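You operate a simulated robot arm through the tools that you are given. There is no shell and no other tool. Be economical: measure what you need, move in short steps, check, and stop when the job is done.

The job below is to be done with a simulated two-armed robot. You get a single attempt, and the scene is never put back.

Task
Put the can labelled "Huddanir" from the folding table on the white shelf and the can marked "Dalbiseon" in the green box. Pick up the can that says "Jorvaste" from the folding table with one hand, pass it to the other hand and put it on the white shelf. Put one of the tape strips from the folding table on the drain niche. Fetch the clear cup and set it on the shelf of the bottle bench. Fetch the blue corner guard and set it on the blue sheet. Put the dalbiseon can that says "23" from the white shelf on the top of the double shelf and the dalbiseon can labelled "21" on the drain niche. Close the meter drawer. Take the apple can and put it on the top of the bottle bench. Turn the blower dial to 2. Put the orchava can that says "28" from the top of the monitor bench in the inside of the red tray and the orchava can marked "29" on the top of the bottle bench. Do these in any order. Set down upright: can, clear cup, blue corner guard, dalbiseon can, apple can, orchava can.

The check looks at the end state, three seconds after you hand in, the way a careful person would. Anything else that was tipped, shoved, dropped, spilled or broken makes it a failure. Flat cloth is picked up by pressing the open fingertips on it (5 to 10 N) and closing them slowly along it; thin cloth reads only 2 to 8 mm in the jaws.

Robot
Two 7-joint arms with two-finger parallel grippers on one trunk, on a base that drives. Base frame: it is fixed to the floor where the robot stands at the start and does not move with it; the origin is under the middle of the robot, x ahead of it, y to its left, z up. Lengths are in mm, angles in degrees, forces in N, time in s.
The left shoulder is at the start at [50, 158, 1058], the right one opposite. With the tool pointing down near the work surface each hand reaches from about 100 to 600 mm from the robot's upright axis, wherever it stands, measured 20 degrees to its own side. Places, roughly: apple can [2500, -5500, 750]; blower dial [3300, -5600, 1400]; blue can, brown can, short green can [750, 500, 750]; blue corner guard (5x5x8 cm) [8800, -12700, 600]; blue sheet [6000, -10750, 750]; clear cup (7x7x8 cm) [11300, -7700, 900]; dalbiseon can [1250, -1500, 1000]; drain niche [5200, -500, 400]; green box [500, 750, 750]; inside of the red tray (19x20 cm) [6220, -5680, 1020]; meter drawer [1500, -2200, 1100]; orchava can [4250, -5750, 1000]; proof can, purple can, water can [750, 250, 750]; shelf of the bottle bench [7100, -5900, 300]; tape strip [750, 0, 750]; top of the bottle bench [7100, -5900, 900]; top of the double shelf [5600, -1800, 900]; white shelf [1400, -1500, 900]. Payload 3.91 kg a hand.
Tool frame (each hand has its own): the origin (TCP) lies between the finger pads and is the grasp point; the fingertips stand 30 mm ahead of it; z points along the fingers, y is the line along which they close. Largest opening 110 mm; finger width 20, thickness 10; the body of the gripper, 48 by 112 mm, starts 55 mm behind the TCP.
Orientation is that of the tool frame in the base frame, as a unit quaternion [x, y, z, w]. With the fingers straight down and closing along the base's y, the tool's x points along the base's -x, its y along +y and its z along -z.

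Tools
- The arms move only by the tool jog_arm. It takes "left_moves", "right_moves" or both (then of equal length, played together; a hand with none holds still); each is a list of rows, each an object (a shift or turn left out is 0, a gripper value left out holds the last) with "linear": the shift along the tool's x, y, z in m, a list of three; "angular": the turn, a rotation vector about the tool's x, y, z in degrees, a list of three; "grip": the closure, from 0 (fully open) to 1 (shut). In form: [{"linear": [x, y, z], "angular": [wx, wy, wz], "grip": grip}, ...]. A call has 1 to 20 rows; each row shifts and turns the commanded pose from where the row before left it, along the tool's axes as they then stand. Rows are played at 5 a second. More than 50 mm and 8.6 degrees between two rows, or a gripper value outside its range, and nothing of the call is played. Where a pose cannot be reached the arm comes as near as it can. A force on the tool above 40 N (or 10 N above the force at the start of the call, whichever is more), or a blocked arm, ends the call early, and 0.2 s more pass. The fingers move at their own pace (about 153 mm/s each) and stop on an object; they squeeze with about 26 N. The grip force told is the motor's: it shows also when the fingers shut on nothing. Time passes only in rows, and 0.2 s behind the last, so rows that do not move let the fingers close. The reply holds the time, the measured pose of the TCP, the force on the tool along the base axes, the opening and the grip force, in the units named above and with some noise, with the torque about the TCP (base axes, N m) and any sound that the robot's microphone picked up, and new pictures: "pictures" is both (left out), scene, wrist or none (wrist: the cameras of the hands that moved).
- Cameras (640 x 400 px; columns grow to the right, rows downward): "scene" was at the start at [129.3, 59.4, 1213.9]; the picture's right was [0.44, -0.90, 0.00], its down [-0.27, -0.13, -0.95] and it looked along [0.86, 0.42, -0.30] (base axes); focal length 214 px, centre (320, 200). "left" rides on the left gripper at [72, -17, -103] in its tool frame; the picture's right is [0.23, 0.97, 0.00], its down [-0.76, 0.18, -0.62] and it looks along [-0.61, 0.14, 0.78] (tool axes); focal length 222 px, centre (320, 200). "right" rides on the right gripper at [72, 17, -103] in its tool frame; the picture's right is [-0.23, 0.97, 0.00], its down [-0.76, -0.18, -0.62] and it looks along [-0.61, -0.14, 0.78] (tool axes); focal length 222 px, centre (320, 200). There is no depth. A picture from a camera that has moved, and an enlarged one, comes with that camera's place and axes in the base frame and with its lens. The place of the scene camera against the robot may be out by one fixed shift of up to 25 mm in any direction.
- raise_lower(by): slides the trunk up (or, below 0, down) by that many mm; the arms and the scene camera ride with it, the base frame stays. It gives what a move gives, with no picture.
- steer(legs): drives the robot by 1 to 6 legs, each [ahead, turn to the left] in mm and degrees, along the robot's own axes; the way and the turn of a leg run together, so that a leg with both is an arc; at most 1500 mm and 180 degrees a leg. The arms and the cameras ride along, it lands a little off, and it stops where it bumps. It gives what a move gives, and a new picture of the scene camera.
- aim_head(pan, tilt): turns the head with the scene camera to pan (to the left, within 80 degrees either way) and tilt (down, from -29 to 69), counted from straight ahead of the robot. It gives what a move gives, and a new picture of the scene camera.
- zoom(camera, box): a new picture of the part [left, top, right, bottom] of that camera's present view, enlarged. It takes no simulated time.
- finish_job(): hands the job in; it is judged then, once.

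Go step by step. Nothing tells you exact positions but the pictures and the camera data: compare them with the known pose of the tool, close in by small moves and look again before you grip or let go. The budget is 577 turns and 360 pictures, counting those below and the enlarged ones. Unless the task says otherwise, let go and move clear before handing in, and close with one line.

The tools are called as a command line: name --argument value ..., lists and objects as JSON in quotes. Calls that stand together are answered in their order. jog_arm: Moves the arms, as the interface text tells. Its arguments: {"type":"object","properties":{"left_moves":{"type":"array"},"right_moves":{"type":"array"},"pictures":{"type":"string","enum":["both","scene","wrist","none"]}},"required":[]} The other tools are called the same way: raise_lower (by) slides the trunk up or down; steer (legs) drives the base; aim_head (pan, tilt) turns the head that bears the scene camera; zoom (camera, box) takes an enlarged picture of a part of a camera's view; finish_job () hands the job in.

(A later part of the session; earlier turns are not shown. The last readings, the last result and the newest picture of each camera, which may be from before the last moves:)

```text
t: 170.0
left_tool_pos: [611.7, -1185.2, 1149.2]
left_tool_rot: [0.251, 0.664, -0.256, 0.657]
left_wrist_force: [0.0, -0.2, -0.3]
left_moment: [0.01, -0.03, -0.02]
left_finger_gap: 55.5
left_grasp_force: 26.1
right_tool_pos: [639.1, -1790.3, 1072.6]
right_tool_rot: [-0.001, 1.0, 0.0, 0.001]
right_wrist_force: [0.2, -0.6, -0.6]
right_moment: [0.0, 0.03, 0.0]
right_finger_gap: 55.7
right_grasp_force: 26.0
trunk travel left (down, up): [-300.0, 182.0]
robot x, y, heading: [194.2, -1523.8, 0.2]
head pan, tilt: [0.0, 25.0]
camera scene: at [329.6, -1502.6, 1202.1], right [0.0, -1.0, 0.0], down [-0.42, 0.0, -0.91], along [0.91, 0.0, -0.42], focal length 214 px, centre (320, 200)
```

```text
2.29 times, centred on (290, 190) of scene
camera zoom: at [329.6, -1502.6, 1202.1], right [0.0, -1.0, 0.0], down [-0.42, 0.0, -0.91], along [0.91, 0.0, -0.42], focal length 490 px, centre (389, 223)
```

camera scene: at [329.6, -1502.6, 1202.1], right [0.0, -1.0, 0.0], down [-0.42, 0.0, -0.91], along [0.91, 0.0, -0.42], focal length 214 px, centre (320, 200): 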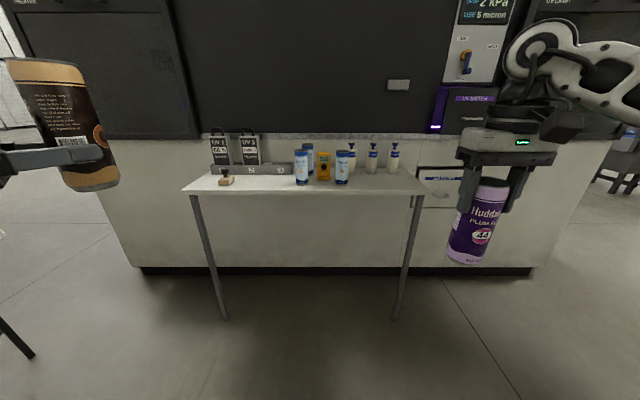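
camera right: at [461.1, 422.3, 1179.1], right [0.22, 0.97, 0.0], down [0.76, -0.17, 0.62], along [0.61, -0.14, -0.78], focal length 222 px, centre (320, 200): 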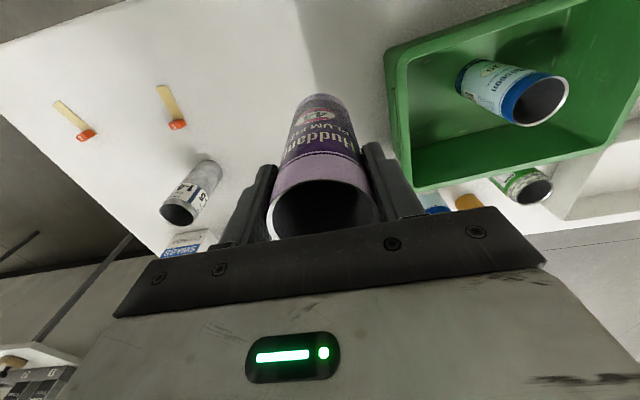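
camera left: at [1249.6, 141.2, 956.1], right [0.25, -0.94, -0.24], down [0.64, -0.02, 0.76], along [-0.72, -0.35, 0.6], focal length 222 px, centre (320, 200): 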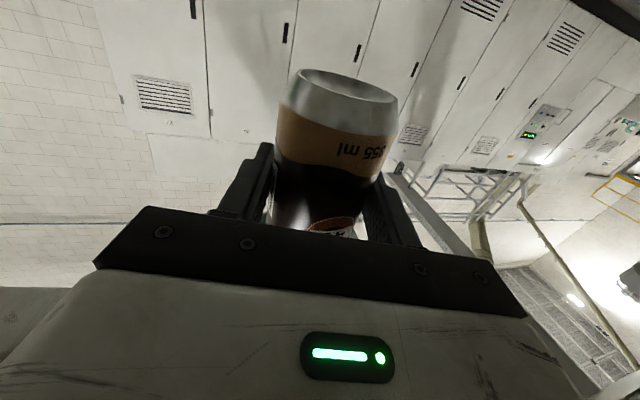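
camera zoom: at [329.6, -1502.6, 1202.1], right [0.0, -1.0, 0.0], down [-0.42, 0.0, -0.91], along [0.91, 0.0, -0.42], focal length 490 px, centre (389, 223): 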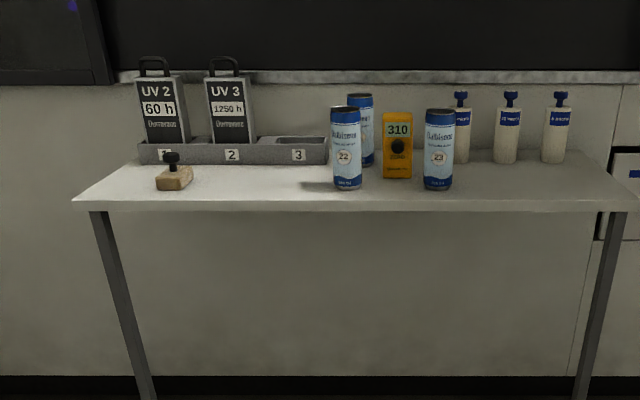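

The shelf is clear: cans 22 and 23 in front, one behind 22, and a meter. I raise the trunk and drive closer.

raise_lower --by 100

steer --legs '[[390, 0]]'

zoom --camera "scene" --box '[100, 180, 580, 400]'

```text
t: 171.3
left_tool_pos: [610.8, -1184.8, 1249.0]
left_tool_rot: [0.251, 0.664, -0.256, 0.656]
left_wrist_force: [-0.2, -0.9, -0.8]
left_moment: [0.0, 0.02, -0.03]
left_finger_gap: 55.5
left_grasp_force: 26.4
right_tool_pos: [640.9, -1789.8, 1172.3]
right_tool_rot: [-0.002, 1.0, 0.0, 0.0]
right_wrist_force: [0.3, -0.6, -0.9]
right_moment: [0.01, 0.0, 0.02]
right_finger_gap: 56.1
right_grasp_force: 26.3
trunk travel left (down, up): [-400.0, 82.0]
robot x, y, heading: [190.2, -1524.0, 0.4]
head pan, tilt: [0.0, 25.0]
```

```text
t: 173.8
left_tool_pos: [1001.1, -1177.7, 1248.6]
left_tool_rot: [0.248, 0.665, -0.254, 0.657]
left_wrist_force: [0.7, 0.4, -0.5]
left_moment: [0.0, 0.03, -0.01]
left_finger_gap: 55.5
left_grasp_force: 25.9
right_tool_pos: [1036.5, -1783.0, 1172.3]
right_tool_rot: [-0.007, 1.0, 0.0, 0.0]
right_wrist_force: [-0.6, -0.2, -0.4]
right_moment: [-0.02, 0.01, 0.0]
right_finger_gap: 56.1
right_grasp_force: 25.6
trunk travel left (down, up): [-400.0, 82.0]
robot x, y, heading: [587.1, -1520.3, 1.0]
head pan, tilt: [0.0, 25.0]
camera scene: at [723.5, -1498.1, 1301.9], right [0.01, -1.0, 0.0], down [-0.42, -0.01, -0.91], along [0.91, 0.01, -0.42], focal length 214 px, centre (320, 200)
```

scene: 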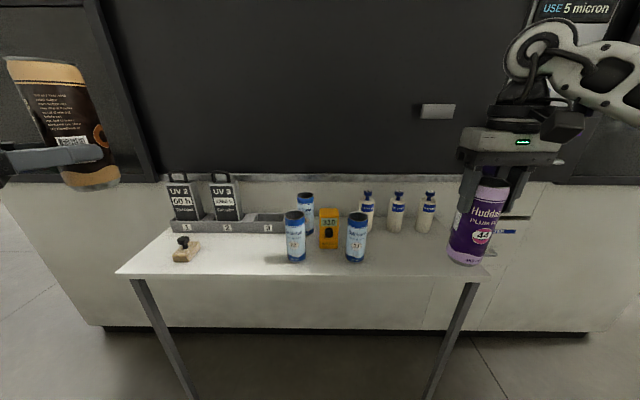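

```text
1.33 times, centred on (340, 290) of scene
camera zoom: at [723.5, -1498.1, 1301.9], right [0.01, -1.0, 0.0], down [-0.42, -0.01, -0.91], along [0.91, 0.01, -0.42], focal length 286 px, centre (293, 80)
```

zoom: 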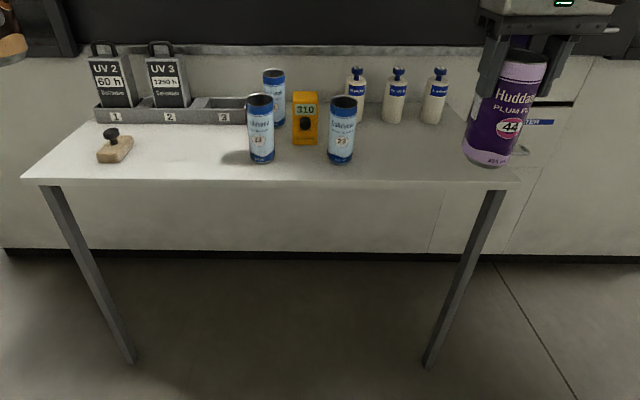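

jog_arm --right_moves '[{"linear": [-0.04, 0.03, 0]}, {"linear": [-0.04, 0.03, 0]}]' --pictures "wrist"

```text
t: 174.4
left_tool_pos: [1001.3, -1177.2, 1248.9]
left_tool_rot: [0.247, 0.665, -0.254, 0.657]
left_wrist_force: [-0.1, 0.0, 0.7]
left_moment: [-0.02, 0.0, 0.0]
left_finger_gap: 55.6
left_grasp_force: 25.7
right_tool_pos: [1119.3, -1723.3, 1171.9]
right_tool_rot: [-0.007, 1.0, -0.001, 0.001]
right_wrist_force: [0.3, 0.2, -0.3]
right_moment: [-0.04, 0.0, 0.02]
right_finger_gap: 56.1
right_grasp_force: 26.2
trunk travel left (down, up): [-400.0, 82.0]
robot x, y, heading: [590.0, -1520.0, 0.9]
head pan, tilt: [0.0, 25.0]
camera right: at [1046.3, -1705.9, 1275.9], right [0.21, 0.98, 0.0], down [0.76, -0.17, 0.62], along [0.61, -0.13, -0.78], focal length 222 px, centre (320, 200)
```

right: 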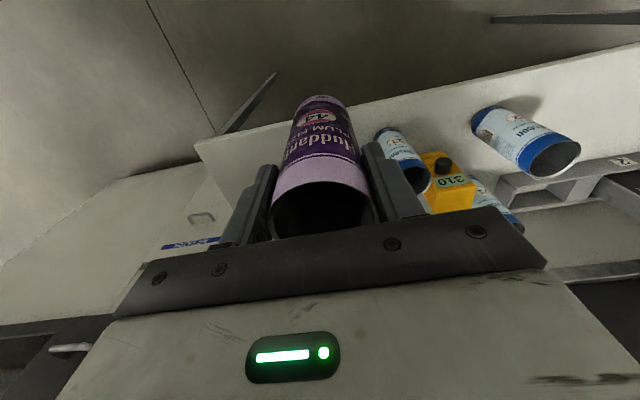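

Shelf top computes to z≈862 with front edge x≈1180. I drive 130 mm closer.

steer --legs '[[130, 0]]'

jog_arm --right_moves '[{"linear": [0, 0, 0.04]}, {"linear": [0.01, 0, 0.04]}]' --pictures "both"

```text
t: 175.7
left_tool_pos: [1126.9, -1176.7, 1248.6]
left_tool_rot: [0.247, 0.665, -0.253, 0.658]
left_wrist_force: [0.7, 0.0, -0.2]
left_moment: [0.0, -0.01, 0.0]
left_finger_gap: 55.7
left_grasp_force: 26.3
right_tool_pos: [1246.0, -1720.7, 1170.5]
right_tool_rot: [-0.007, 1.0, 0.0, 0.001]
right_wrist_force: [0.7, 0.2, 0.0]
right_moment: [0.05, 0.02, -0.01]
right_finger_gap: 55.9
right_grasp_force: 25.8
trunk travel left (down, up): [-400.0, 82.0]
robot x, y, heading: [712.9, -1513.0, 0.5]
head pan, tilt: [0.0, 25.0]
camera scene: at [850.1, -1496.4, 1301.9], right [0.01, -1.0, 0.0], down [-0.42, -0.01, -0.91], along [0.91, 0.01, -0.42], focal length 214 px, centre (320, 200)
```

scene: 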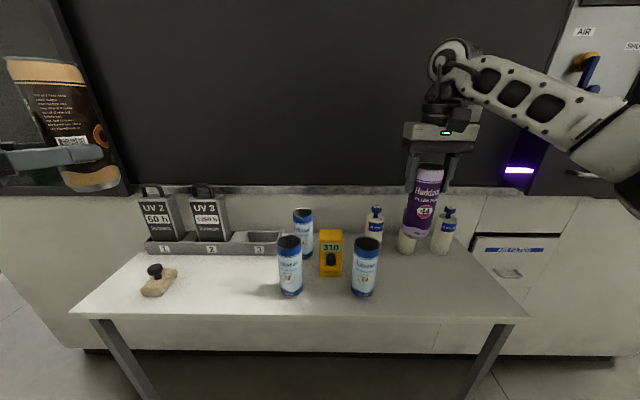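

```text
t: 176.3
left_tool_pos: [1126.5, -1176.3, 1248.6]
left_tool_rot: [0.247, 0.665, -0.252, 0.658]
left_wrist_force: [-0.1, -0.5, -0.3]
left_moment: [-0.02, 0.01, 0.03]
left_finger_gap: 55.7
left_grasp_force: 25.7
right_tool_pos: [1235.0, -1723.2, 1093.9]
right_tool_rot: [-0.007, 1.0, 0.001, 0.001]
right_wrist_force: [0.3, -0.2, -0.3]
right_moment: [0.02, -0.06, -0.01]
right_finger_gap: 56.0
right_grasp_force: 26.1
trunk travel left (down, up): [-400.0, 82.0]
robot x, y, heading: [709.8, -1519.8, 0.8]
head pan, tilt: [0.0, 25.0]
camera scene: at [849.2, -1496.7, 1302.1], right [0.01, -1.0, 0.0], down [-0.42, -0.01, -0.91], along [0.91, 0.01, -0.42], focal length 214 px, centre (320, 200)
camera right: at [1161.5, -1707.1, 1197.2], right [0.21, 0.98, 0.0], down [0.76, -0.17, 0.62], along [0.61, -0.13, -0.78], focal length 222 px, centre (320, 200)
```

scene: 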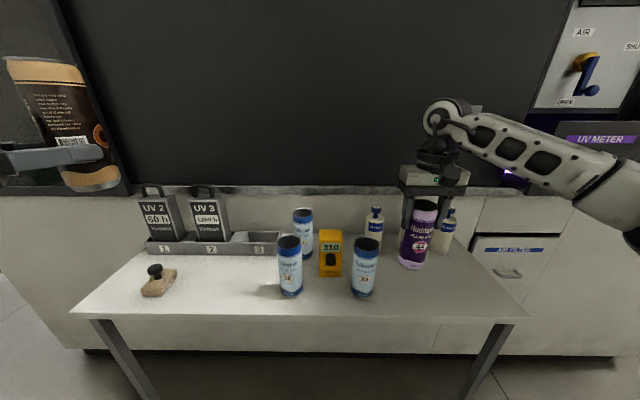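
right: 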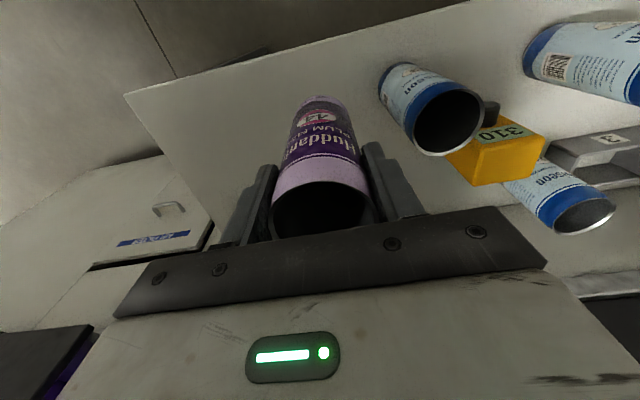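

jog_arm --right_moves '[{"linear": [0, 0, 0.04]}, {"linear": [0, 0, 0.035]}, {"linear": [0, 0, 0.01]}, {}]' --pictures "wrist"

```text
t: 177.3
left_tool_pos: [1127.1, -1176.5, 1249.4]
left_tool_rot: [0.248, 0.665, -0.254, 0.657]
left_wrist_force: [0.5, 0.1, 0.1]
left_moment: [0.02, 0.01, 0.02]
left_finger_gap: 55.2
left_grasp_force: 26.2
right_tool_pos: [1234.9, -1722.7, 1005.3]
right_tool_rot: [-0.007, 1.0, 0.001, 0.0]
right_wrist_force: [0.1, -0.1, -0.9]
right_moment: [0.01, -0.02, 0.01]
right_finger_gap: 56.0
right_grasp_force: 26.0
trunk travel left (down, up): [-400.0, 82.0]
robot x, y, heading: [710.5, -1517.8, 0.6]
head pan, tilt: [0.0, 25.0]
camera right: at [1162.2, -1706.0, 1109.3], right [0.21, 0.98, 0.0], down [0.76, -0.17, 0.62], along [0.61, -0.13, -0.78], focal length 222 px, centre (320, 200)
```

right: 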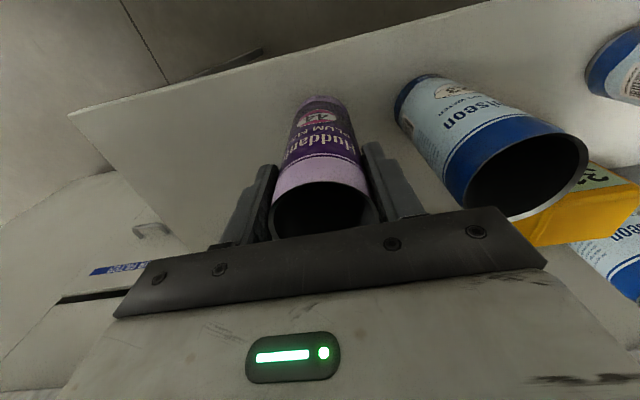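

jog_arm --right_moves '[{"linear": [0, 0, 0.003]}, {"linear": [0, 0, 0.003]}, {"linear": [0, 0, 0.003]}, {"linear": [0, 0, 0.003]}, {}]' --pictures "none"

```text
t: 178.5
left_tool_pos: [1127.7, -1177.0, 1248.9]
left_tool_rot: [0.246, 0.665, -0.251, 0.658]
left_wrist_force: [-0.1, 0.1, 1.0]
left_moment: [0.0, 0.0, 0.0]
left_finger_gap: 55.6
left_grasp_force: 26.1
right_tool_pos: [1237.6, -1720.8, 994.9]
right_tool_rot: [-0.006, 1.0, 0.0, 0.001]
right_wrist_force: [-0.4, 0.3, 0.0]
right_moment: [-0.01, -0.01, -0.01]
right_finger_gap: 55.8
right_grasp_force: 26.2
trunk travel left (down, up): [-400.0, 82.0]
robot x, y, heading: [715.5, -1517.1, 0.9]
head pan, tilt: [0.0, 25.0]
```

jog_arm --right_moves '[{"linear": [0, 0, 0.003]}, {"linear": [0, 0, 0.003]}, {"linear": [0, 0, 0.003]}, {"linear": [0, 0, 0.003]}, {"linear": [0, 0, 0.003]}, {}]' --pictures "none"

```text
t: 179.9
left_tool_pos: [1124.6, -1176.2, 1249.2]
left_tool_rot: [0.247, 0.664, -0.253, 0.659]
left_wrist_force: [0.3, 0.0, -0.4]
left_moment: [-0.01, -0.02, 0.01]
left_finger_gap: 55.6
left_grasp_force: 25.9
right_tool_pos: [1234.3, -1721.3, 982.8]
right_tool_rot: [-0.007, 1.0, 0.001, 0.004]
right_wrist_force: [1.6, 0.1, 22.8]
right_moment: [0.02, -0.2, 0.03]
right_finger_gap: 56.2
right_grasp_force: 26.2
trunk travel left (down, up): [-400.0, 82.0]
robot x, y, heading: [710.9, -1518.4, 0.9]
head pan, tilt: [0.0, 25.0]
```

Contact felt (23 N). Release and rise.

jog_arm --right_moves '[{"linear": [0, 0, -0.002]}, {"grip": 0.3}, {}, {"linear": [0, 0, -0.04]}, {"linear": [0, 0, -0.05]}, {"linear": [0, 0, -0.05]}, {"linear": [0, 0, -0.05]}]' --pictures "wrist"

```text
t: 181.5
left_tool_pos: [1125.7, -1175.7, 1249.0]
left_tool_rot: [0.247, 0.665, -0.253, 0.658]
left_wrist_force: [-0.4, -0.1, 0.0]
left_moment: [-0.02, 0.04, 0.01]
left_finger_gap: 55.5
left_grasp_force: 26.1
right_tool_pos: [1231.6, -1717.4, 1171.5]
right_tool_rot: [-0.007, 1.0, 0.0, 0.001]
right_wrist_force: [0.8, 0.0, 0.0]
right_moment: [-0.01, 0.0, -0.04]
right_finger_gap: 76.9
right_grasp_force: 0.2
trunk travel left (down, up): [-400.0, 82.0]
robot x, y, heading: [710.8, -1516.7, 1.0]
head pan, tilt: [0.0, 25.0]
camera right: at [1157.7, -1701.3, 1276.2], right [0.21, 0.98, 0.0], down [0.76, -0.17, 0.62], along [0.61, -0.13, -0.78], focal length 222 px, centre (320, 200)
```

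right: 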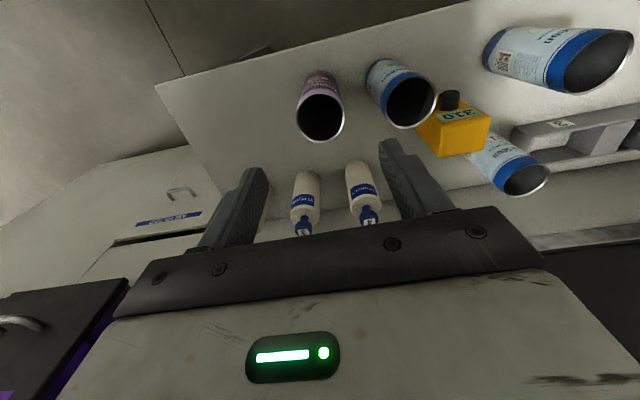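

jog_arm --left_moves '[{"angular": [-8.2, 0, 0]}, {"angular": [-8.2, 0, 0]}, {"angular": [-8.2, 0, 0]}, {"angular": [-8.2, 0, 0]}, {"angular": [-8.2, 0, 0]}, {"linear": [0.02, -0.032, 0.03]}, {"linear": [0.02, -0.032, 0.03]}, {"linear": [0.04, 0, 0.03]}, {"linear": [0.04, 0, 0.017]}, {"linear": [0.05, 0, 0]}]' --pictures "both"

```text
t: 183.7
left_tool_pos: [1231.7, -1241.5, 1076.8]
left_tool_rot: [0.001, 0.711, -0.003, 0.703]
left_wrist_force: [-0.5, -0.2, 0.0]
left_moment: [-0.02, -0.02, 0.02]
left_finger_gap: 55.8
left_grasp_force: 25.9
right_tool_pos: [1231.9, -1717.9, 1171.6]
right_tool_rot: [-0.007, 1.0, 0.0, 0.001]
right_wrist_force: [0.4, -0.6, 0.5]
right_moment: [-0.02, -0.01, 0.02]
right_finger_gap: 77.1
right_grasp_force: 0.0
trunk travel left (down, up): [-400.0, 82.0]
robot x, y, heading: [709.4, -1519.0, 0.9]
head pan, tilt: [0.0, 25.0]
camera scene: at [849.2, -1496.3, 1302.1], right [0.01, -1.0, 0.0], down [-0.42, -0.01, -0.91], along [0.91, 0.01, -0.42], focal length 214 px, centre (320, 200)
camera left: at [1126.8, -1260.2, 1006.2], right [0.0, 0.97, -0.23], down [-0.61, 0.18, 0.77], along [0.79, 0.14, 0.6], focal length 222 px, centre (320, 200)
```

scene: 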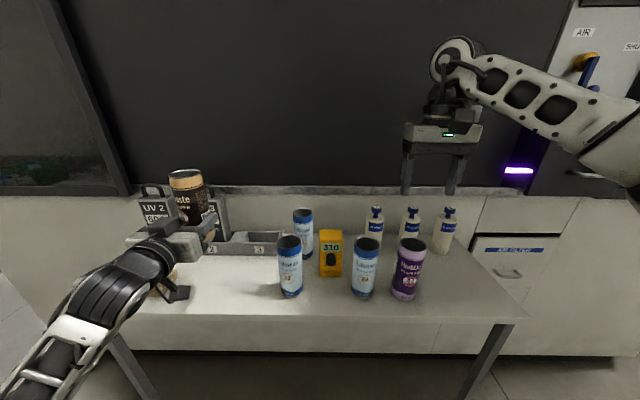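
left: 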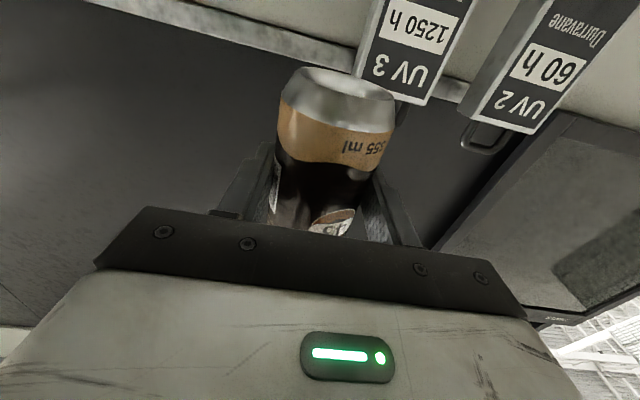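

jog_arm --left_moves '[{"linear": [0.045, 0, 0]}, {"linear": [0.045, 0, 0]}, {"linear": [0.045, 0, 0]}]' --pictures "scene"

```text
t: 184.5
left_tool_pos: [1228.7, -1242.3, 943.2]
left_tool_rot: [0.001, 0.711, -0.004, 0.703]
left_wrist_force: [-0.2, -0.2, -0.2]
left_moment: [0.02, 0.03, -0.02]
left_finger_gap: 55.8
left_grasp_force: 26.0
right_tool_pos: [1231.7, -1718.6, 1171.1]
right_tool_rot: [-0.007, 1.0, 0.001, 0.001]
right_wrist_force: [0.0, 0.9, 0.5]
right_moment: [0.0, -0.02, -0.02]
right_finger_gap: 76.6
right_grasp_force: 0.3
trunk travel left (down, up): [-400.0, 82.0]
robot x, y, heading: [712.1, -1517.6, 0.7]
head pan, tilt: [0.0, 25.0]
camera scene: at [849.3, -1496.4, 1302.1], right [0.01, -1.0, 0.0], down [-0.42, -0.01, -0.91], along [0.91, 0.01, -0.42], focal length 214 px, centre (320, 200)
```

scene: 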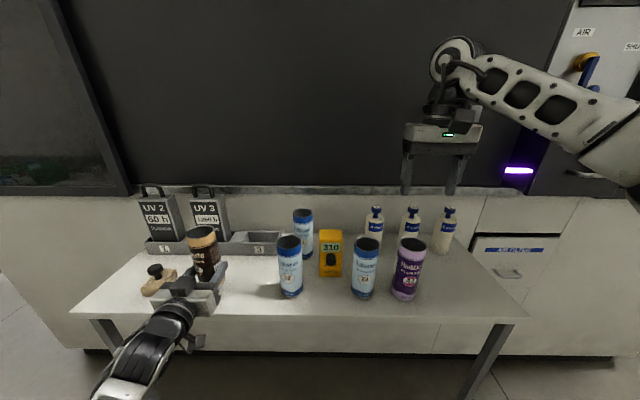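

jog_arm --left_moves '[{"linear": [0.03, 0, 0]}, {"linear": [0.003, 0, 0]}, {"linear": [0.003, 0, 0]}, {"linear": [0.003, 0, 0]}, {}]' --pictures "none"

```text
t: 185.7
left_tool_pos: [1228.9, -1242.2, 911.7]
left_tool_rot: [0.002, 0.705, -0.004, 0.709]
left_wrist_force: [1.4, 4.3, 23.5]
left_moment: [0.2, -0.39, 0.06]
left_finger_gap: 55.9
left_grasp_force: 26.1
right_tool_pos: [1229.9, -1718.6, 1171.4]
right_tool_rot: [-0.006, 1.0, 0.001, 0.002]
right_wrist_force: [-0.2, -0.2, 0.4]
right_moment: [0.03, 0.01, 0.0]
right_finger_gap: 77.0
right_grasp_force: 0.0
trunk travel left (down, up): [-400.0, 82.0]
robot x, y, heading: [713.1, -1511.0, 0.8]
head pan, tilt: [0.0, 25.0]
```

jog_arm --left_moves '[{"linear": [-0.002, 0, 0]}, {"grip": 0.25}, {}, {}]' --pictures "both"

```text
t: 186.7
left_tool_pos: [1229.8, -1242.5, 906.2]
left_tool_rot: [0.001, 0.712, -0.004, 0.702]
left_wrist_force: [0.9, 0.3, -0.5]
left_moment: [-0.05, 0.03, 0.02]
left_finger_gap: 82.7
left_grasp_force: 0.1
right_tool_pos: [1231.8, -1718.7, 1170.5]
right_tool_rot: [-0.007, 1.0, -0.001, 0.001]
right_wrist_force: [0.5, -0.1, 0.5]
right_moment: [0.0, 0.02, 0.03]
right_finger_gap: 76.6
right_grasp_force: 0.0
trunk travel left (down, up): [-400.0, 82.0]
robot x, y, heading: [711.3, -1514.9, 0.7]
head pan, tilt: [0.0, 25.0]
camera scene: at [849.2, -1496.4, 1302.0], right [0.01, -1.0, 0.0], down [-0.42, -0.01, -0.91], along [0.91, 0.01, -0.42], focal length 214 px, centre (320, 200)
camera left: at [1123.6, -1260.0, 834.8], right [0.0, 0.97, -0.23], down [-0.61, 0.19, 0.77], along [0.79, 0.14, 0.6], focal length 222 px, centre (320, 200)
```

scene: 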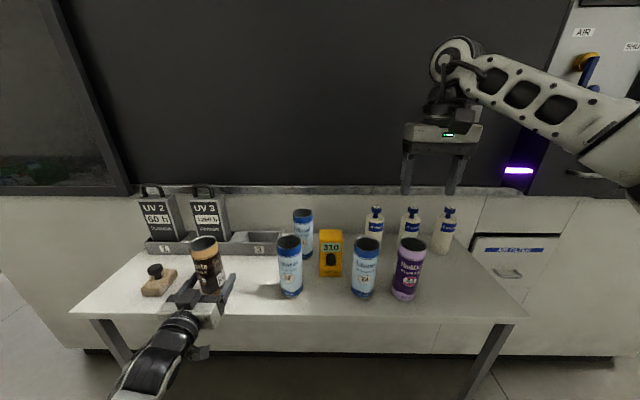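
left: 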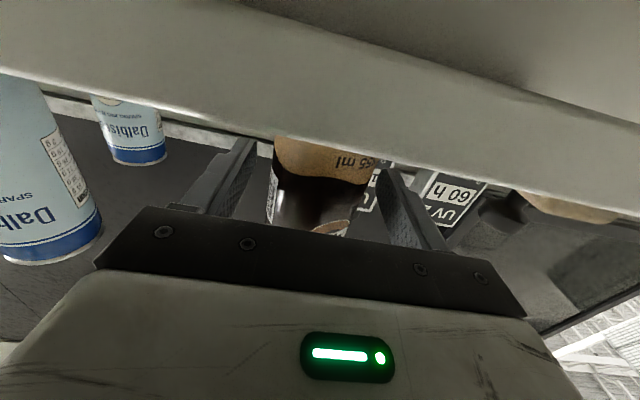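

jog_arm --left_moves '[{"linear": [0, 0, -0.04]}, {"linear": [0, 0, -0.05]}, {"linear": [0, 0, -0.05]}, {"linear": [-0.05, 0, 0]}, {"linear": [-0.05, 0, 0]}, {"linear": [-0.05, 0, 0]}, {"linear": [-0.05, 0, 0]}]' --pictures "scene"

zoom --camera "scene" --box '[120, 180, 480, 330]'

```text
t: 188.3
left_tool_pos: [1140.8, -1221.8, 1075.3]
left_tool_rot: [0.001, 0.712, -0.004, 0.702]
left_wrist_force: [0.9, 0.0, 0.8]
left_moment: [0.02, 0.01, 0.02]
left_finger_gap: 82.5
left_grasp_force: 0.0
left hand out of reach, approached as far as the arm can: row 5, 6, 7
right_tool_pos: [1232.2, -1718.7, 1172.6]
right_tool_rot: [-0.007, 1.0, 0.0, 0.001]
right_wrist_force: [-0.4, 0.3, 0.9]
right_moment: [0.01, 0.01, 0.02]
right_finger_gap: 77.2
right_grasp_force: 0.2
trunk travel left (down, up): [-400.0, 82.0]
robot x, y, heading: [714.3, -1517.8, 0.7]
head pan, tilt: [0.0, 25.0]
camera scene: at [849.6, -1496.4, 1301.9], right [0.01, -1.0, 0.0], down [-0.42, -0.01, -0.91], along [0.91, 0.01, -0.42], focal length 214 px, centre (320, 200)
```

scene: 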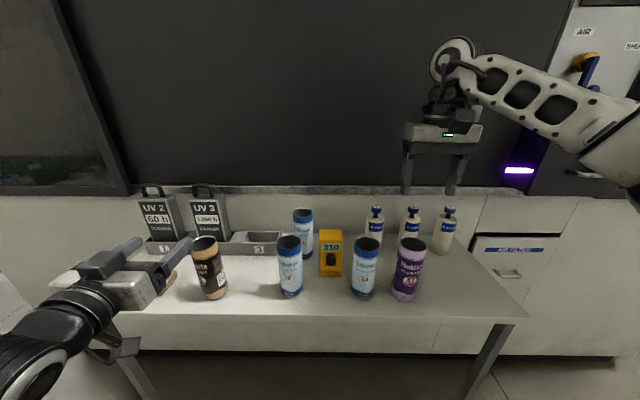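

```text
1.78 times, centred on (300, 255) of scene
camera zoom: at [849.6, -1496.4, 1301.9], right [0.01, -1.0, 0.0], down [-0.42, -0.01, -0.91], along [0.91, 0.01, -0.42], focal length 381 px, centre (356, 102)
```

zoom: 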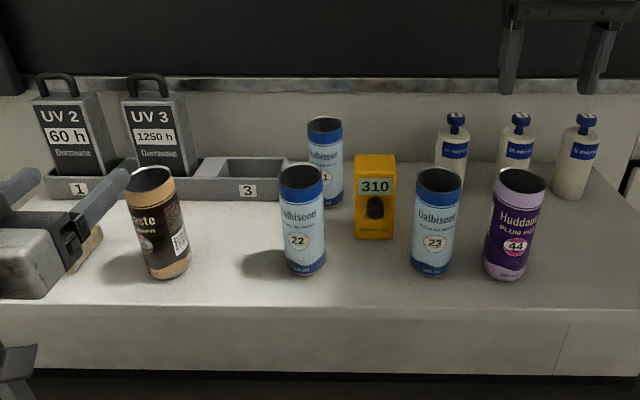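

Both cans stand on the shelf. I turn the left hand back to pointing down and raise it.

jog_arm --left_moves '[{"angular": [0, 8.2, 0], "grip": 0.15}, {"angular": [0, 8.2, 0]}, {"angular": [0, 8.2, 0]}, {"angular": [0, 8.2, 0]}, {"angular": [0, 8.2, 0]}, {"angular": [0, 8.2, 0]}, {"angular": [0, 8.2, 0]}, {"angular": [0, 8.2, 0]}, {"angular": [0, 8.2, 0]}, {"angular": [0, 8.2, 0]}, {"angular": [0, 8.5, 0]}, {"linear": [0, 0, -0.05]}, {"linear": [0, 0, -0.05]}]' --pictures "none"

```text
t: 191.1
left_tool_pos: [1149.5, -1222.6, 1177.0]
left_tool_rot: [0.004, 1.0, -0.001, -0.011]
left_wrist_force: [0.3, 0.5, 0.4]
left_moment: [0.03, 0.04, 0.02]
left_finger_gap: 93.6
left_grasp_force: 0.1
left hand out of reach, approached as far as the arm can: row 1
right_tool_pos: [1231.2, -1718.2, 1171.1]
right_tool_rot: [-0.007, 1.0, 0.0, 0.002]
right_wrist_force: [-0.2, 0.3, -1.2]
right_moment: [0.01, 0.0, -0.01]
right_finger_gap: 76.7
right_grasp_force: 0.0
trunk travel left (down, up): [-400.0, 82.0]
robot x, y, heading: [709.1, -1516.5, 0.8]
head pan, tilt: [0.0, 25.0]
```

Now look at the meter drawer to the right.

aim_head --pan -45 --tilt 15

```text
t: 192.2
left_tool_pos: [1149.0, -1222.0, 1177.2]
left_tool_rot: [0.004, 1.0, -0.001, -0.01]
left_wrist_force: [0.1, -0.1, -0.6]
left_moment: [-0.01, 0.01, -0.03]
left_finger_gap: 93.3
left_grasp_force: 0.0
right_tool_pos: [1233.1, -1718.6, 1172.7]
right_tool_rot: [-0.007, 1.0, 0.0, 0.001]
right_wrist_force: [0.0, -0.1, 0.0]
right_moment: [-0.01, 0.0, -0.02]
right_finger_gap: 76.8
right_grasp_force: 0.0
trunk travel left (down, up): [-400.0, 82.0]
robot x, y, heading: [708.5, -1516.6, 0.9]
head pan, tilt: [-45.0, 15.0]
camera scene: at [824.1, -1562.7, 1318.2], right [-0.7, -0.72, 0.0], down [-0.19, 0.18, -0.97], along [0.69, -0.67, -0.26], focal length 214 px, centre (320, 200)
```

scene: 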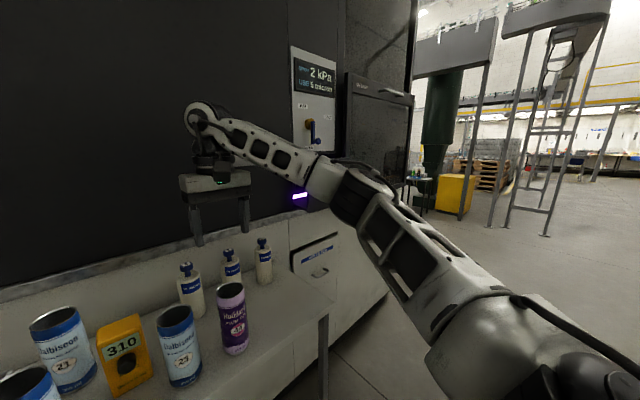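

steer --legs '[[-300, 0], [0, -90], [600, 0], [0, 90]]'

aim_head --pan 0 --tilt 10

```text
t: 204.9
left_tool_pos: [865.5, -1842.0, 1176.3]
left_tool_rot: [0.016, 1.0, -0.002, -0.011]
left_wrist_force: [0.0, -0.5, -0.7]
left_moment: [0.0, 0.0, -0.01]
left_finger_gap: 93.5
left_grasp_force: 0.2
right_tool_pos: [934.3, -2339.3, 1170.2]
right_tool_rot: [0.005, 1.0, 0.0, 0.0]
right_wrist_force: [0.2, -0.4, 0.8]
right_moment: [0.0, 0.0, 0.0]
right_finger_gap: 77.3
right_grasp_force: 0.1
trunk travel left (down, up): [-400.0, 82.0]
robot x, y, heading: [420.6, -2125.7, -0.7]
head pan, tilt: [-45.0, 15.0]
camera scene: at [530.1, -2174.2, 1318.3], right [-0.71, -0.7, 0.0], down [-0.18, 0.18, -0.97], along [0.68, -0.69, -0.26], focal length 214 px, centre (320, 200)
```

scene: 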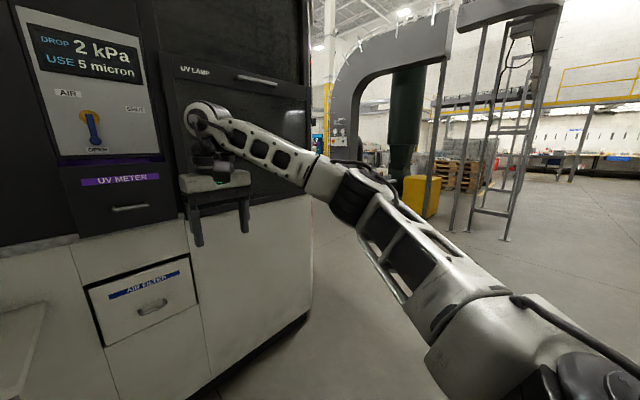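

```text
t: 206.0
left_tool_pos: [863.5, -1841.7, 1176.3]
left_tool_rot: [0.016, 1.0, -0.001, -0.011]
left_wrist_force: [0.3, 0.4, 0.5]
left_moment: [0.0, 0.01, -0.02]
left_finger_gap: 93.2
left_grasp_force: 0.1
right_tool_pos: [935.0, -2339.0, 1171.6]
right_tool_rot: [0.004, 1.0, 0.0, 0.001]
right_wrist_force: [-0.3, 0.2, 0.7]
right_moment: [0.01, -0.02, -0.04]
right_finger_gap: 76.7
right_grasp_force: 0.2
trunk travel left (down, up): [-400.0, 82.0]
robot x, y, heading: [420.0, -2123.8, -0.4]
head pan, tilt: [0.0, 10.0]
camera scene: at [557.7, -2108.7, 1326.4], right [-0.01, -1.0, 0.0], down [-0.17, 0.0, -0.98], along [0.98, -0.01, -0.17], focal length 214 px, centre (320, 200)
```

scene: 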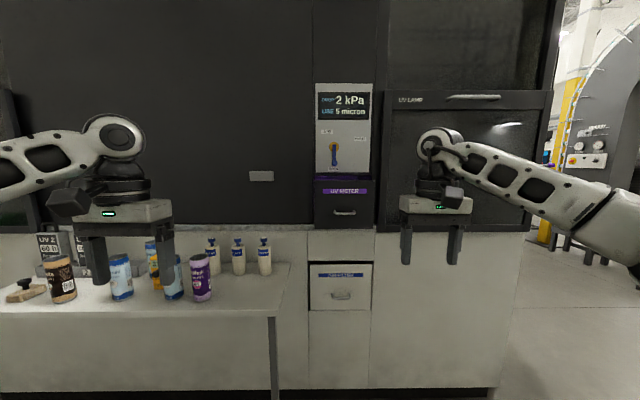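

zoom --camera "scene" --box '[270, 150, 420, 320]'

```text
2.35 times, centred on (345, 235) of scene
camera zoom: at [557.7, -2108.7, 1326.4], right [-0.01, -1.0, 0.0], down [-0.17, 0.0, -0.98], along [0.98, -0.01, -0.17], focal length 505 px, centre (261, 118)
```

zoom: 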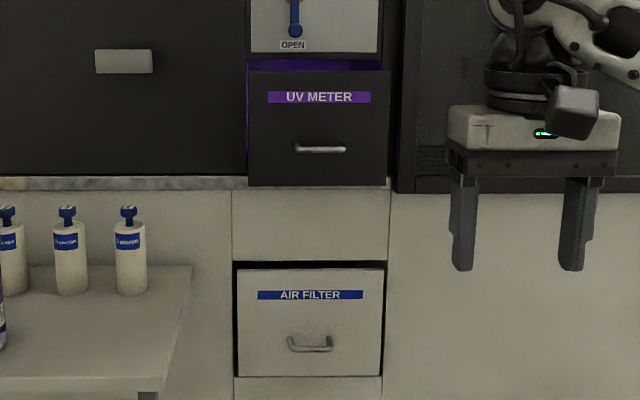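

The UV METER drawer stands open. I turn the right hand forward with closed fingers to push it.

jog_arm --right_moves '[{"angular": [0, -8.2, 0], "grip": 1}, {"angular": [0, -8.2, 0]}, {"angular": [0, -8.2, 0]}, {"angular": [0, -8.2, 0]}, {"angular": [0, -8.2, 0]}, {"angular": [0, -8.2, 0]}, {"angular": [0, -8.2, 0]}, {"angular": [0, -8.2, 0]}, {"angular": [0, -8.2, 0]}, {"angular": [0, -8.2, 0]}, {"angular": [0, -8, 0]}, {"linear": [0, 0.04, 0]}, {"linear": [0, 0.04, 0]}, {"linear": [0, 0.04, 0]}]' --pictures "none"

steer --legs '[[220, 0]]'

```text
t: 209.0
left_tool_pos: [864.9, -1841.5, 1176.8]
left_tool_rot: [0.015, 1.0, -0.001, -0.01]
left_wrist_force: [0.4, -0.7, -0.1]
left_moment: [-0.02, -0.01, -0.01]
left_finger_gap: 93.5
left_grasp_force: 0.1
right_tool_pos: [936.7, -2216.4, 1172.3]
right_tool_rot: [0.004, 0.754, -0.003, 0.656]
right_wrist_force: [-1.2, 0.7, -0.5]
right_moment: [-0.03, -0.03, 0.0]
right_finger_gap: 0.2
right_grasp_force: 25.5
right hand out of reach, approached as far as the arm can: row 11
trunk travel left (down, up): [-400.0, 82.0]
robot x, y, heading: [421.7, -2126.1, -0.3]
head pan, tilt: [0.0, 10.0]
```

```text
t: 210.7
left_tool_pos: [1084.5, -1847.0, 1176.4]
left_tool_rot: [0.019, 1.0, -0.002, -0.01]
left_wrist_force: [-0.1, 0.3, -0.7]
left_moment: [0.01, 0.01, -0.01]
left_finger_gap: 93.6
left_grasp_force: 0.2
right_tool_pos: [1155.5, -2222.3, 1172.2]
right_tool_rot: [0.006, 0.754, -0.005, 0.657]
right_wrist_force: [0.1, 0.1, -0.3]
right_moment: [0.0, 0.02, -0.04]
right_finger_gap: 0.0
right_grasp_force: 25.8
trunk travel left (down, up): [-400.0, 82.0]
robot x, y, heading: [639.7, -2125.9, -0.5]
head pan, tilt: [0.0, 10.0]
camera scene: at [776.1, -2112.1, 1326.3], right [-0.02, -1.0, 0.0], down [-0.17, 0.0, -0.98], along [0.98, -0.02, -0.17], focal length 214 px, centre (320, 200)
```

scene: 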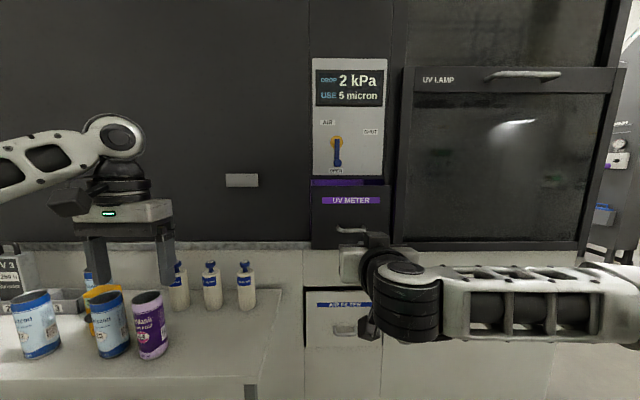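

jog_arm --right_moves '[{"linear": [-0.007, 0, 0.045]}, {"linear": [-0.007, 0, 0.045]}, {"linear": [-0.007, 0, 0.045]}, {"linear": [-0.007, 0, 0.045]}]' --pictures "scene"

```text
t: 211.7
left_tool_pos: [1084.0, -1846.9, 1176.4]
left_tool_rot: [0.019, 1.0, -0.001, -0.011]
left_wrist_force: [0.1, -0.3, -0.4]
left_moment: [-0.01, -0.05, 0.0]
left_finger_gap: 93.2
left_grasp_force: 0.0
right_tool_pos: [1335.5, -2226.2, 1174.3]
right_tool_rot: [0.006, 0.754, -0.005, 0.656]
right_wrist_force: [0.3, 0.5, 0.5]
right_moment: [0.02, -0.02, 0.01]
right_finger_gap: 0.0
right_grasp_force: 26.1
trunk travel left (down, up): [-400.0, 82.0]
robot x, y, heading: [634.4, -2132.4, -1.0]
head pan, tilt: [0.0, 10.0]
camera scene: at [775.9, -2111.8, 1326.3], right [-0.02, -1.0, 0.0], down [-0.17, 0.0, -0.98], along [0.98, -0.02, -0.17], focal length 214 px, centre (320, 200)
```

scene: 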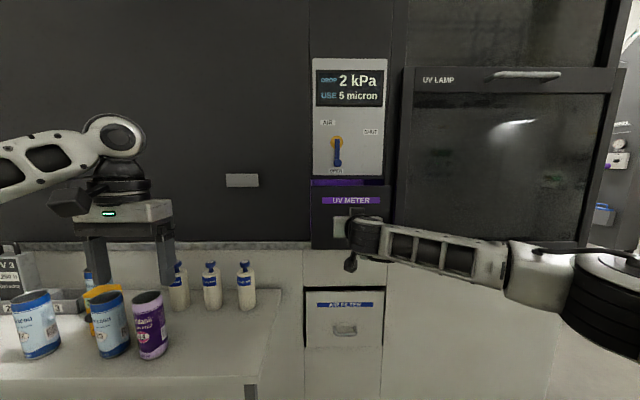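

jog_arm --right_moves '[{"linear": [-0.004, 0, 0.03]}, {"linear": [-0.004, 0, 0.03]}, {"linear": [-0.003, 0, 0.02]}, {"linear": [-0.003, 0, 0.02]}]' --pictures "none"

```text
t: 212.7
left_tool_pos: [1082.4, -1846.2, 1176.5]
left_tool_rot: [0.018, 1.0, -0.002, -0.01]
left_wrist_force: [-0.2, 0.1, -0.4]
left_moment: [0.0, 0.04, 0.03]
left_finger_gap: 93.6
left_grasp_force: 0.1
right_tool_pos: [1436.1, -2222.4, 1177.0]
right_tool_rot: [0.004, 0.753, -0.004, 0.658]
right_wrist_force: [0.0, 1.0, -0.5]
right_moment: [0.02, -0.01, 0.0]
right_finger_gap: 0.0
right_grasp_force: 25.6
trunk travel left (down, up): [-400.0, 82.0]
robot x, y, heading: [637.9, -2131.3, -1.0]
head pan, tilt: [0.0, 10.0]
```

jog_arm --right_moves '[{"linear": [-0.003, 0, 0.02]}, {"linear": [-0.003, 0, 0.02]}, {"linear": [-0.003, 0, 0.02]}]' --pictures "both"

```text
t: 213.5
left_tool_pos: [1082.1, -1847.4, 1177.3]
left_tool_rot: [0.018, 1.0, -0.002, -0.011]
left_wrist_force: [-0.4, 0.4, 0.7]
left_moment: [-0.03, 0.01, -0.02]
left_finger_gap: 93.3
left_grasp_force: 0.1
right_tool_pos: [1444.4, -2231.9, 1172.0]
right_tool_rot: [0.005, 0.754, -0.004, 0.657]
right_wrist_force: [0.0, 0.4, 0.4]
right_moment: [-0.01, 0.01, 0.0]
right_finger_gap: 0.1
right_grasp_force: 25.5
right hand out of reach, approached as far as the arm can: row 1, 2, 3
trunk travel left (down, up): [-400.0, 82.0]
robot x, y, heading: [637.5, -2129.3, -0.8]
head pan, tilt: [0.0, 10.0]
camera scene: at [775.4, -2112.1, 1326.4], right [-0.02, -1.0, 0.0], down [-0.17, 0.0, -0.98], along [0.98, -0.02, -0.17], focal length 214 px, centre (320, 200)
camera right: at [1331.5, -2213.0, 1115.3], right [0.05, 0.97, 0.23], down [-0.52, -0.17, 0.84], along [0.86, -0.15, 0.49], focal length 222 px, centre (320, 200)
```

scene: 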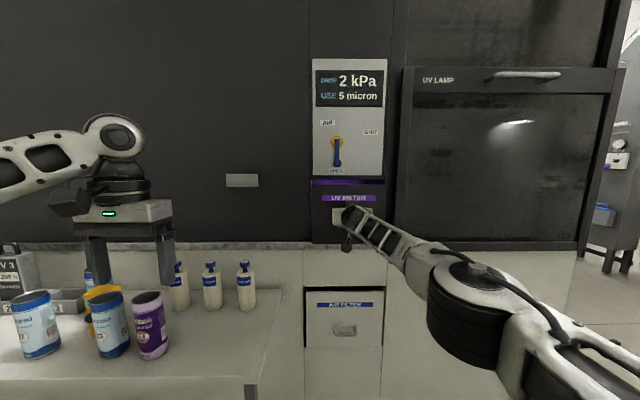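
right: 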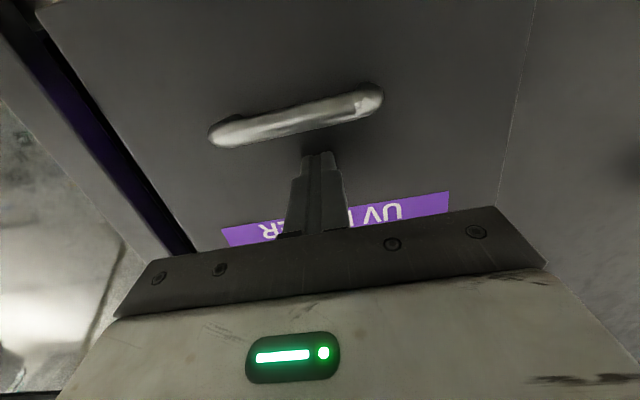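

The drawer is moving in. The arm is at full reach, so I push the rest by driving gently.

steer --legs '[[40, 0]]'

zoom --camera "scene" --box '[270, 150, 430, 270]'

```text
t: 214.4
left_tool_pos: [1116.8, -1848.0, 1176.2]
left_tool_rot: [0.019, 1.0, -0.001, -0.01]
left_wrist_force: [-0.1, -0.3, 0.5]
left_moment: [0.01, 0.0, -0.01]
left_finger_gap: 93.7
left_grasp_force: 0.1
right_tool_pos: [1475.9, -2231.9, 1174.0]
right_tool_rot: [0.008, 0.755, -0.006, 0.655]
right_wrist_force: [-14.2, -1.4, 1.0]
right_moment: [-0.07, -0.11, -0.01]
right_finger_gap: 0.0
right_grasp_force: 26.1
trunk travel left (down, up): [-400.0, 82.0]
robot x, y, heading: [671.0, -2132.0, -1.0]
head pan, tilt: [0.0, 10.0]
stopped in leg 1: the force on the tool passed its limit at 104 N (the readings are from after the stop); the commanded pose is now the measured one
camera scene: at [807.6, -2113.1, 1326.7], right [-0.02, -1.0, 0.0], down [-0.17, 0.0, -0.99], along [0.98, -0.02, -0.17], focal length 214 px, centre (320, 200)
```

scene: 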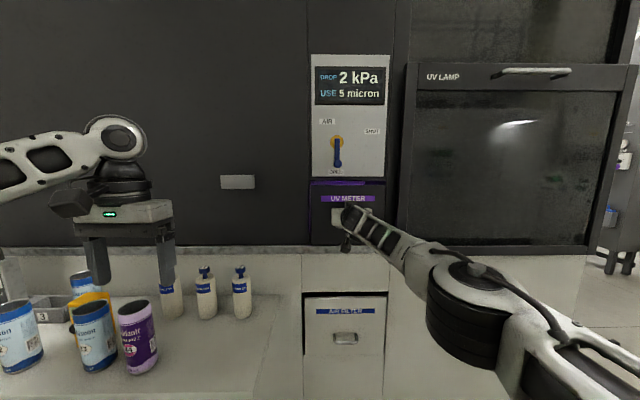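

```text
3.33 times, centred on (350, 210) of scene
camera zoom: at [807.6, -2113.1, 1326.7], right [-0.02, -1.0, 0.0], down [-0.17, 0.0, -0.99], along [0.98, -0.02, -0.17], focal length 715 px, centre (220, 167)
```

zoom: 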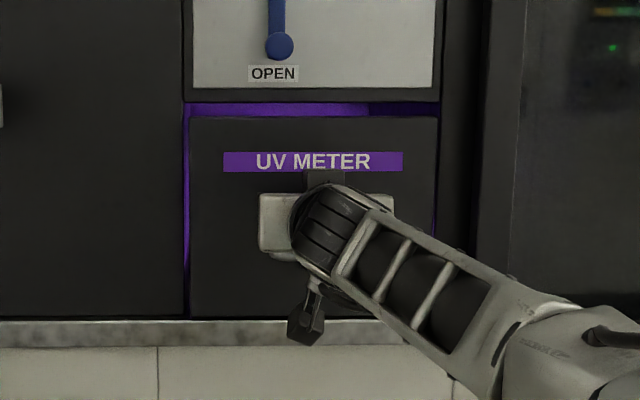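

steer --legs '[[-260, 0]]'

jog_arm --right_moves '[{"linear": [0, -0.05, 0]}, {"linear": [0, -0.05, 0]}, {"linear": [0, -0.05, 0]}, {"linear": [0, -0.05, 0]}]' --pictures "none"

zoom --camera "scene" --box '[270, 150, 430, 270]'

```text
t: 216.3
left_tool_pos: [857.8, -1842.8, 1176.9]
left_tool_rot: [0.017, 1.0, -0.001, -0.011]
left_wrist_force: [-0.7, -0.6, -0.3]
left_moment: [-0.01, -0.01, 0.01]
left_finger_gap: 93.3
left_grasp_force: 0.0
right_tool_pos: [1217.5, -2225.8, 1171.2]
right_tool_rot: [0.007, 0.756, -0.006, 0.654]
right_wrist_force: [-0.3, -0.2, -0.1]
right_moment: [-0.02, -0.01, -0.01]
right_finger_gap: 0.0
right_grasp_force: 26.3
trunk travel left (down, up): [-400.0, 82.0]
robot x, y, heading: [413.8, -2127.7, -0.9]
head pan, tilt: [0.0, 10.0]
camera scene: at [549.6, -2108.4, 1326.5], right [-0.01, -1.0, 0.0], down [-0.17, 0.0, -0.98], along [0.98, -0.01, -0.17], focal length 214 px, centre (320, 200)
```

scene: 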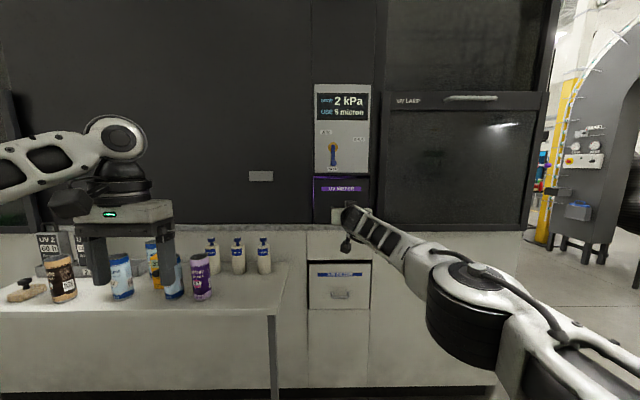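

```text
t: 217.3
left_tool_pos: [857.3, -1843.2, 1176.8]
left_tool_rot: [0.016, 1.0, -0.002, -0.013]
left_wrist_force: [0.3, -0.6, -0.1]
left_moment: [0.02, -0.02, 0.02]
left_finger_gap: 93.6
left_grasp_force: 0.1
right_tool_pos: [1215.2, -2424.4, 1170.0]
right_tool_rot: [0.006, 0.756, -0.005, 0.654]
right_wrist_force: [-0.1, 0.0, 0.5]
right_moment: [-0.02, 0.0, -0.01]
right_finger_gap: 0.0
right_grasp_force: 25.9
trunk travel left (down, up): [-400.0, 82.0]
robot x, y, heading: [409.4, -2124.7, -1.0]
head pan, tilt: [0.0, 10.0]
```

```text
3.33 times, centred on (350, 210) of scene
camera zoom: at [550.2, -2108.8, 1326.4], right [-0.01, -1.0, 0.0], down [-0.17, 0.0, -0.98], along [0.98, -0.01, -0.17], focal length 715 px, centre (220, 167)
```

zoom: 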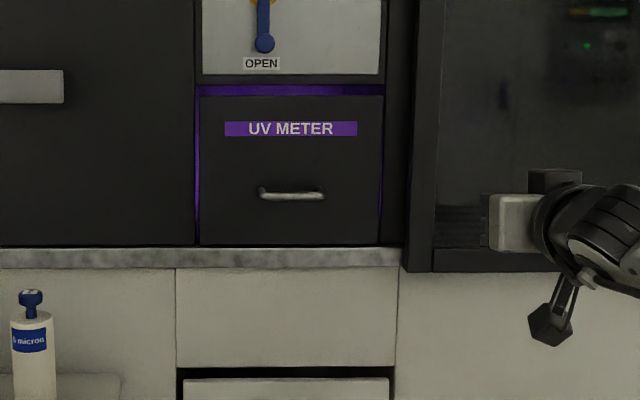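

The drawer is shut flush. I re-point the right hand down, retract it, and return to the shelf for cans 23 and 21.

jog_arm --right_moves '[{"angular": [0, 8.2, 0], "linear": [0, 0, -0.03], "grip": 0.15}, {"angular": [0, 8.2, 0], "linear": [0, 0, -0.03]}, {"angular": [0, 8.2, 0], "linear": [0, 0, -0.03]}, {"angular": [0, 8.2, 0]}, {"angular": [0, 8.2, 0]}, {"angular": [0, 8.2, 0]}, {"angular": [0, 8.2, 0]}, {"angular": [0, 8.2, 0]}, {"angular": [0, 8.2, 0]}, {"angular": [0, 8, 0]}, {"linear": [0.045, 0.02, 0]}, {"linear": [0.045, 0.02, 0]}, {"linear": [0.045, 0.02, 0]}, {"linear": [0.045, 0.02, 0]}]' --pictures "none"

steer --legs '[[0, 91], [620, 0], [0, -90], [410, 0]]'

```text
t: 220.3
left_tool_pos: [857.0, -1843.2, 1175.4]
left_tool_rot: [0.018, 1.0, -0.001, -0.011]
left_wrist_force: [-0.2, 0.8, 0.0]
left_moment: [-0.01, -0.01, -0.01]
left_finger_gap: 93.4
left_grasp_force: 0.1
right_tool_pos: [902.0, -2356.6, 1088.2]
right_tool_rot: [0.011, 0.982, -0.002, 0.19]
right_wrist_force: [-0.7, -0.9, -0.5]
right_moment: [-0.01, -0.03, 0.0]
right_finger_gap: 93.2
right_grasp_force: 0.1
right hand out of reach, approached as far as the arm can: row 6, 7, 8, 9, 10
trunk travel left (down, up): [-400.0, 82.0]
robot x, y, heading: [408.7, -2128.1, -0.7]
head pan, tilt: [0.0, 10.0]
```

```text
t: 233.6
left_tool_pos: [1224.5, -1164.5, 1175.9]
left_tool_rot: [-0.022, 1.0, -0.001, -0.012]
left_wrist_force: [0.2, 0.5, 0.5]
left_moment: [0.01, 0.03, -0.02]
left_finger_gap: 93.4
left_grasp_force: 0.0
right_tool_pos: [1308.8, -1671.6, 1089.3]
right_tool_rot: [-0.029, 0.982, 0.005, 0.189]
right_wrist_force: [0.6, -0.3, 0.1]
right_moment: [0.02, -0.01, -0.02]
right_finger_gap: 93.5
right_grasp_force: 0.0
trunk travel left (down, up): [-400.0, 82.0]
robot x, y, heading: [800.9, -1481.2, 3.5]
head pan, tilt: [0.0, 10.0]
camera scene: at [939.4, -1454.0, 1326.3], right [0.06, -1.0, 0.0], down [-0.17, -0.01, -0.98], along [0.98, 0.06, -0.17], focal length 214 px, centre (320, 200)
```

scene: 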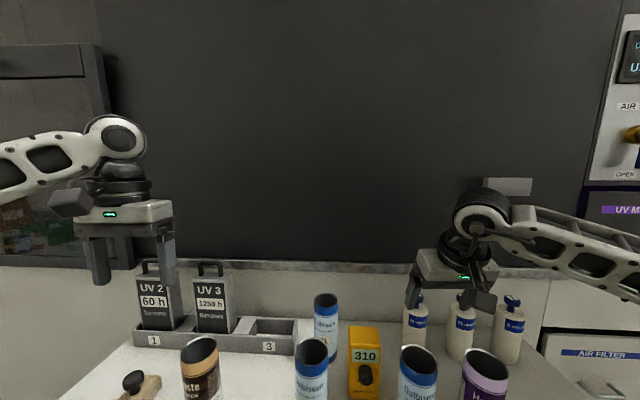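

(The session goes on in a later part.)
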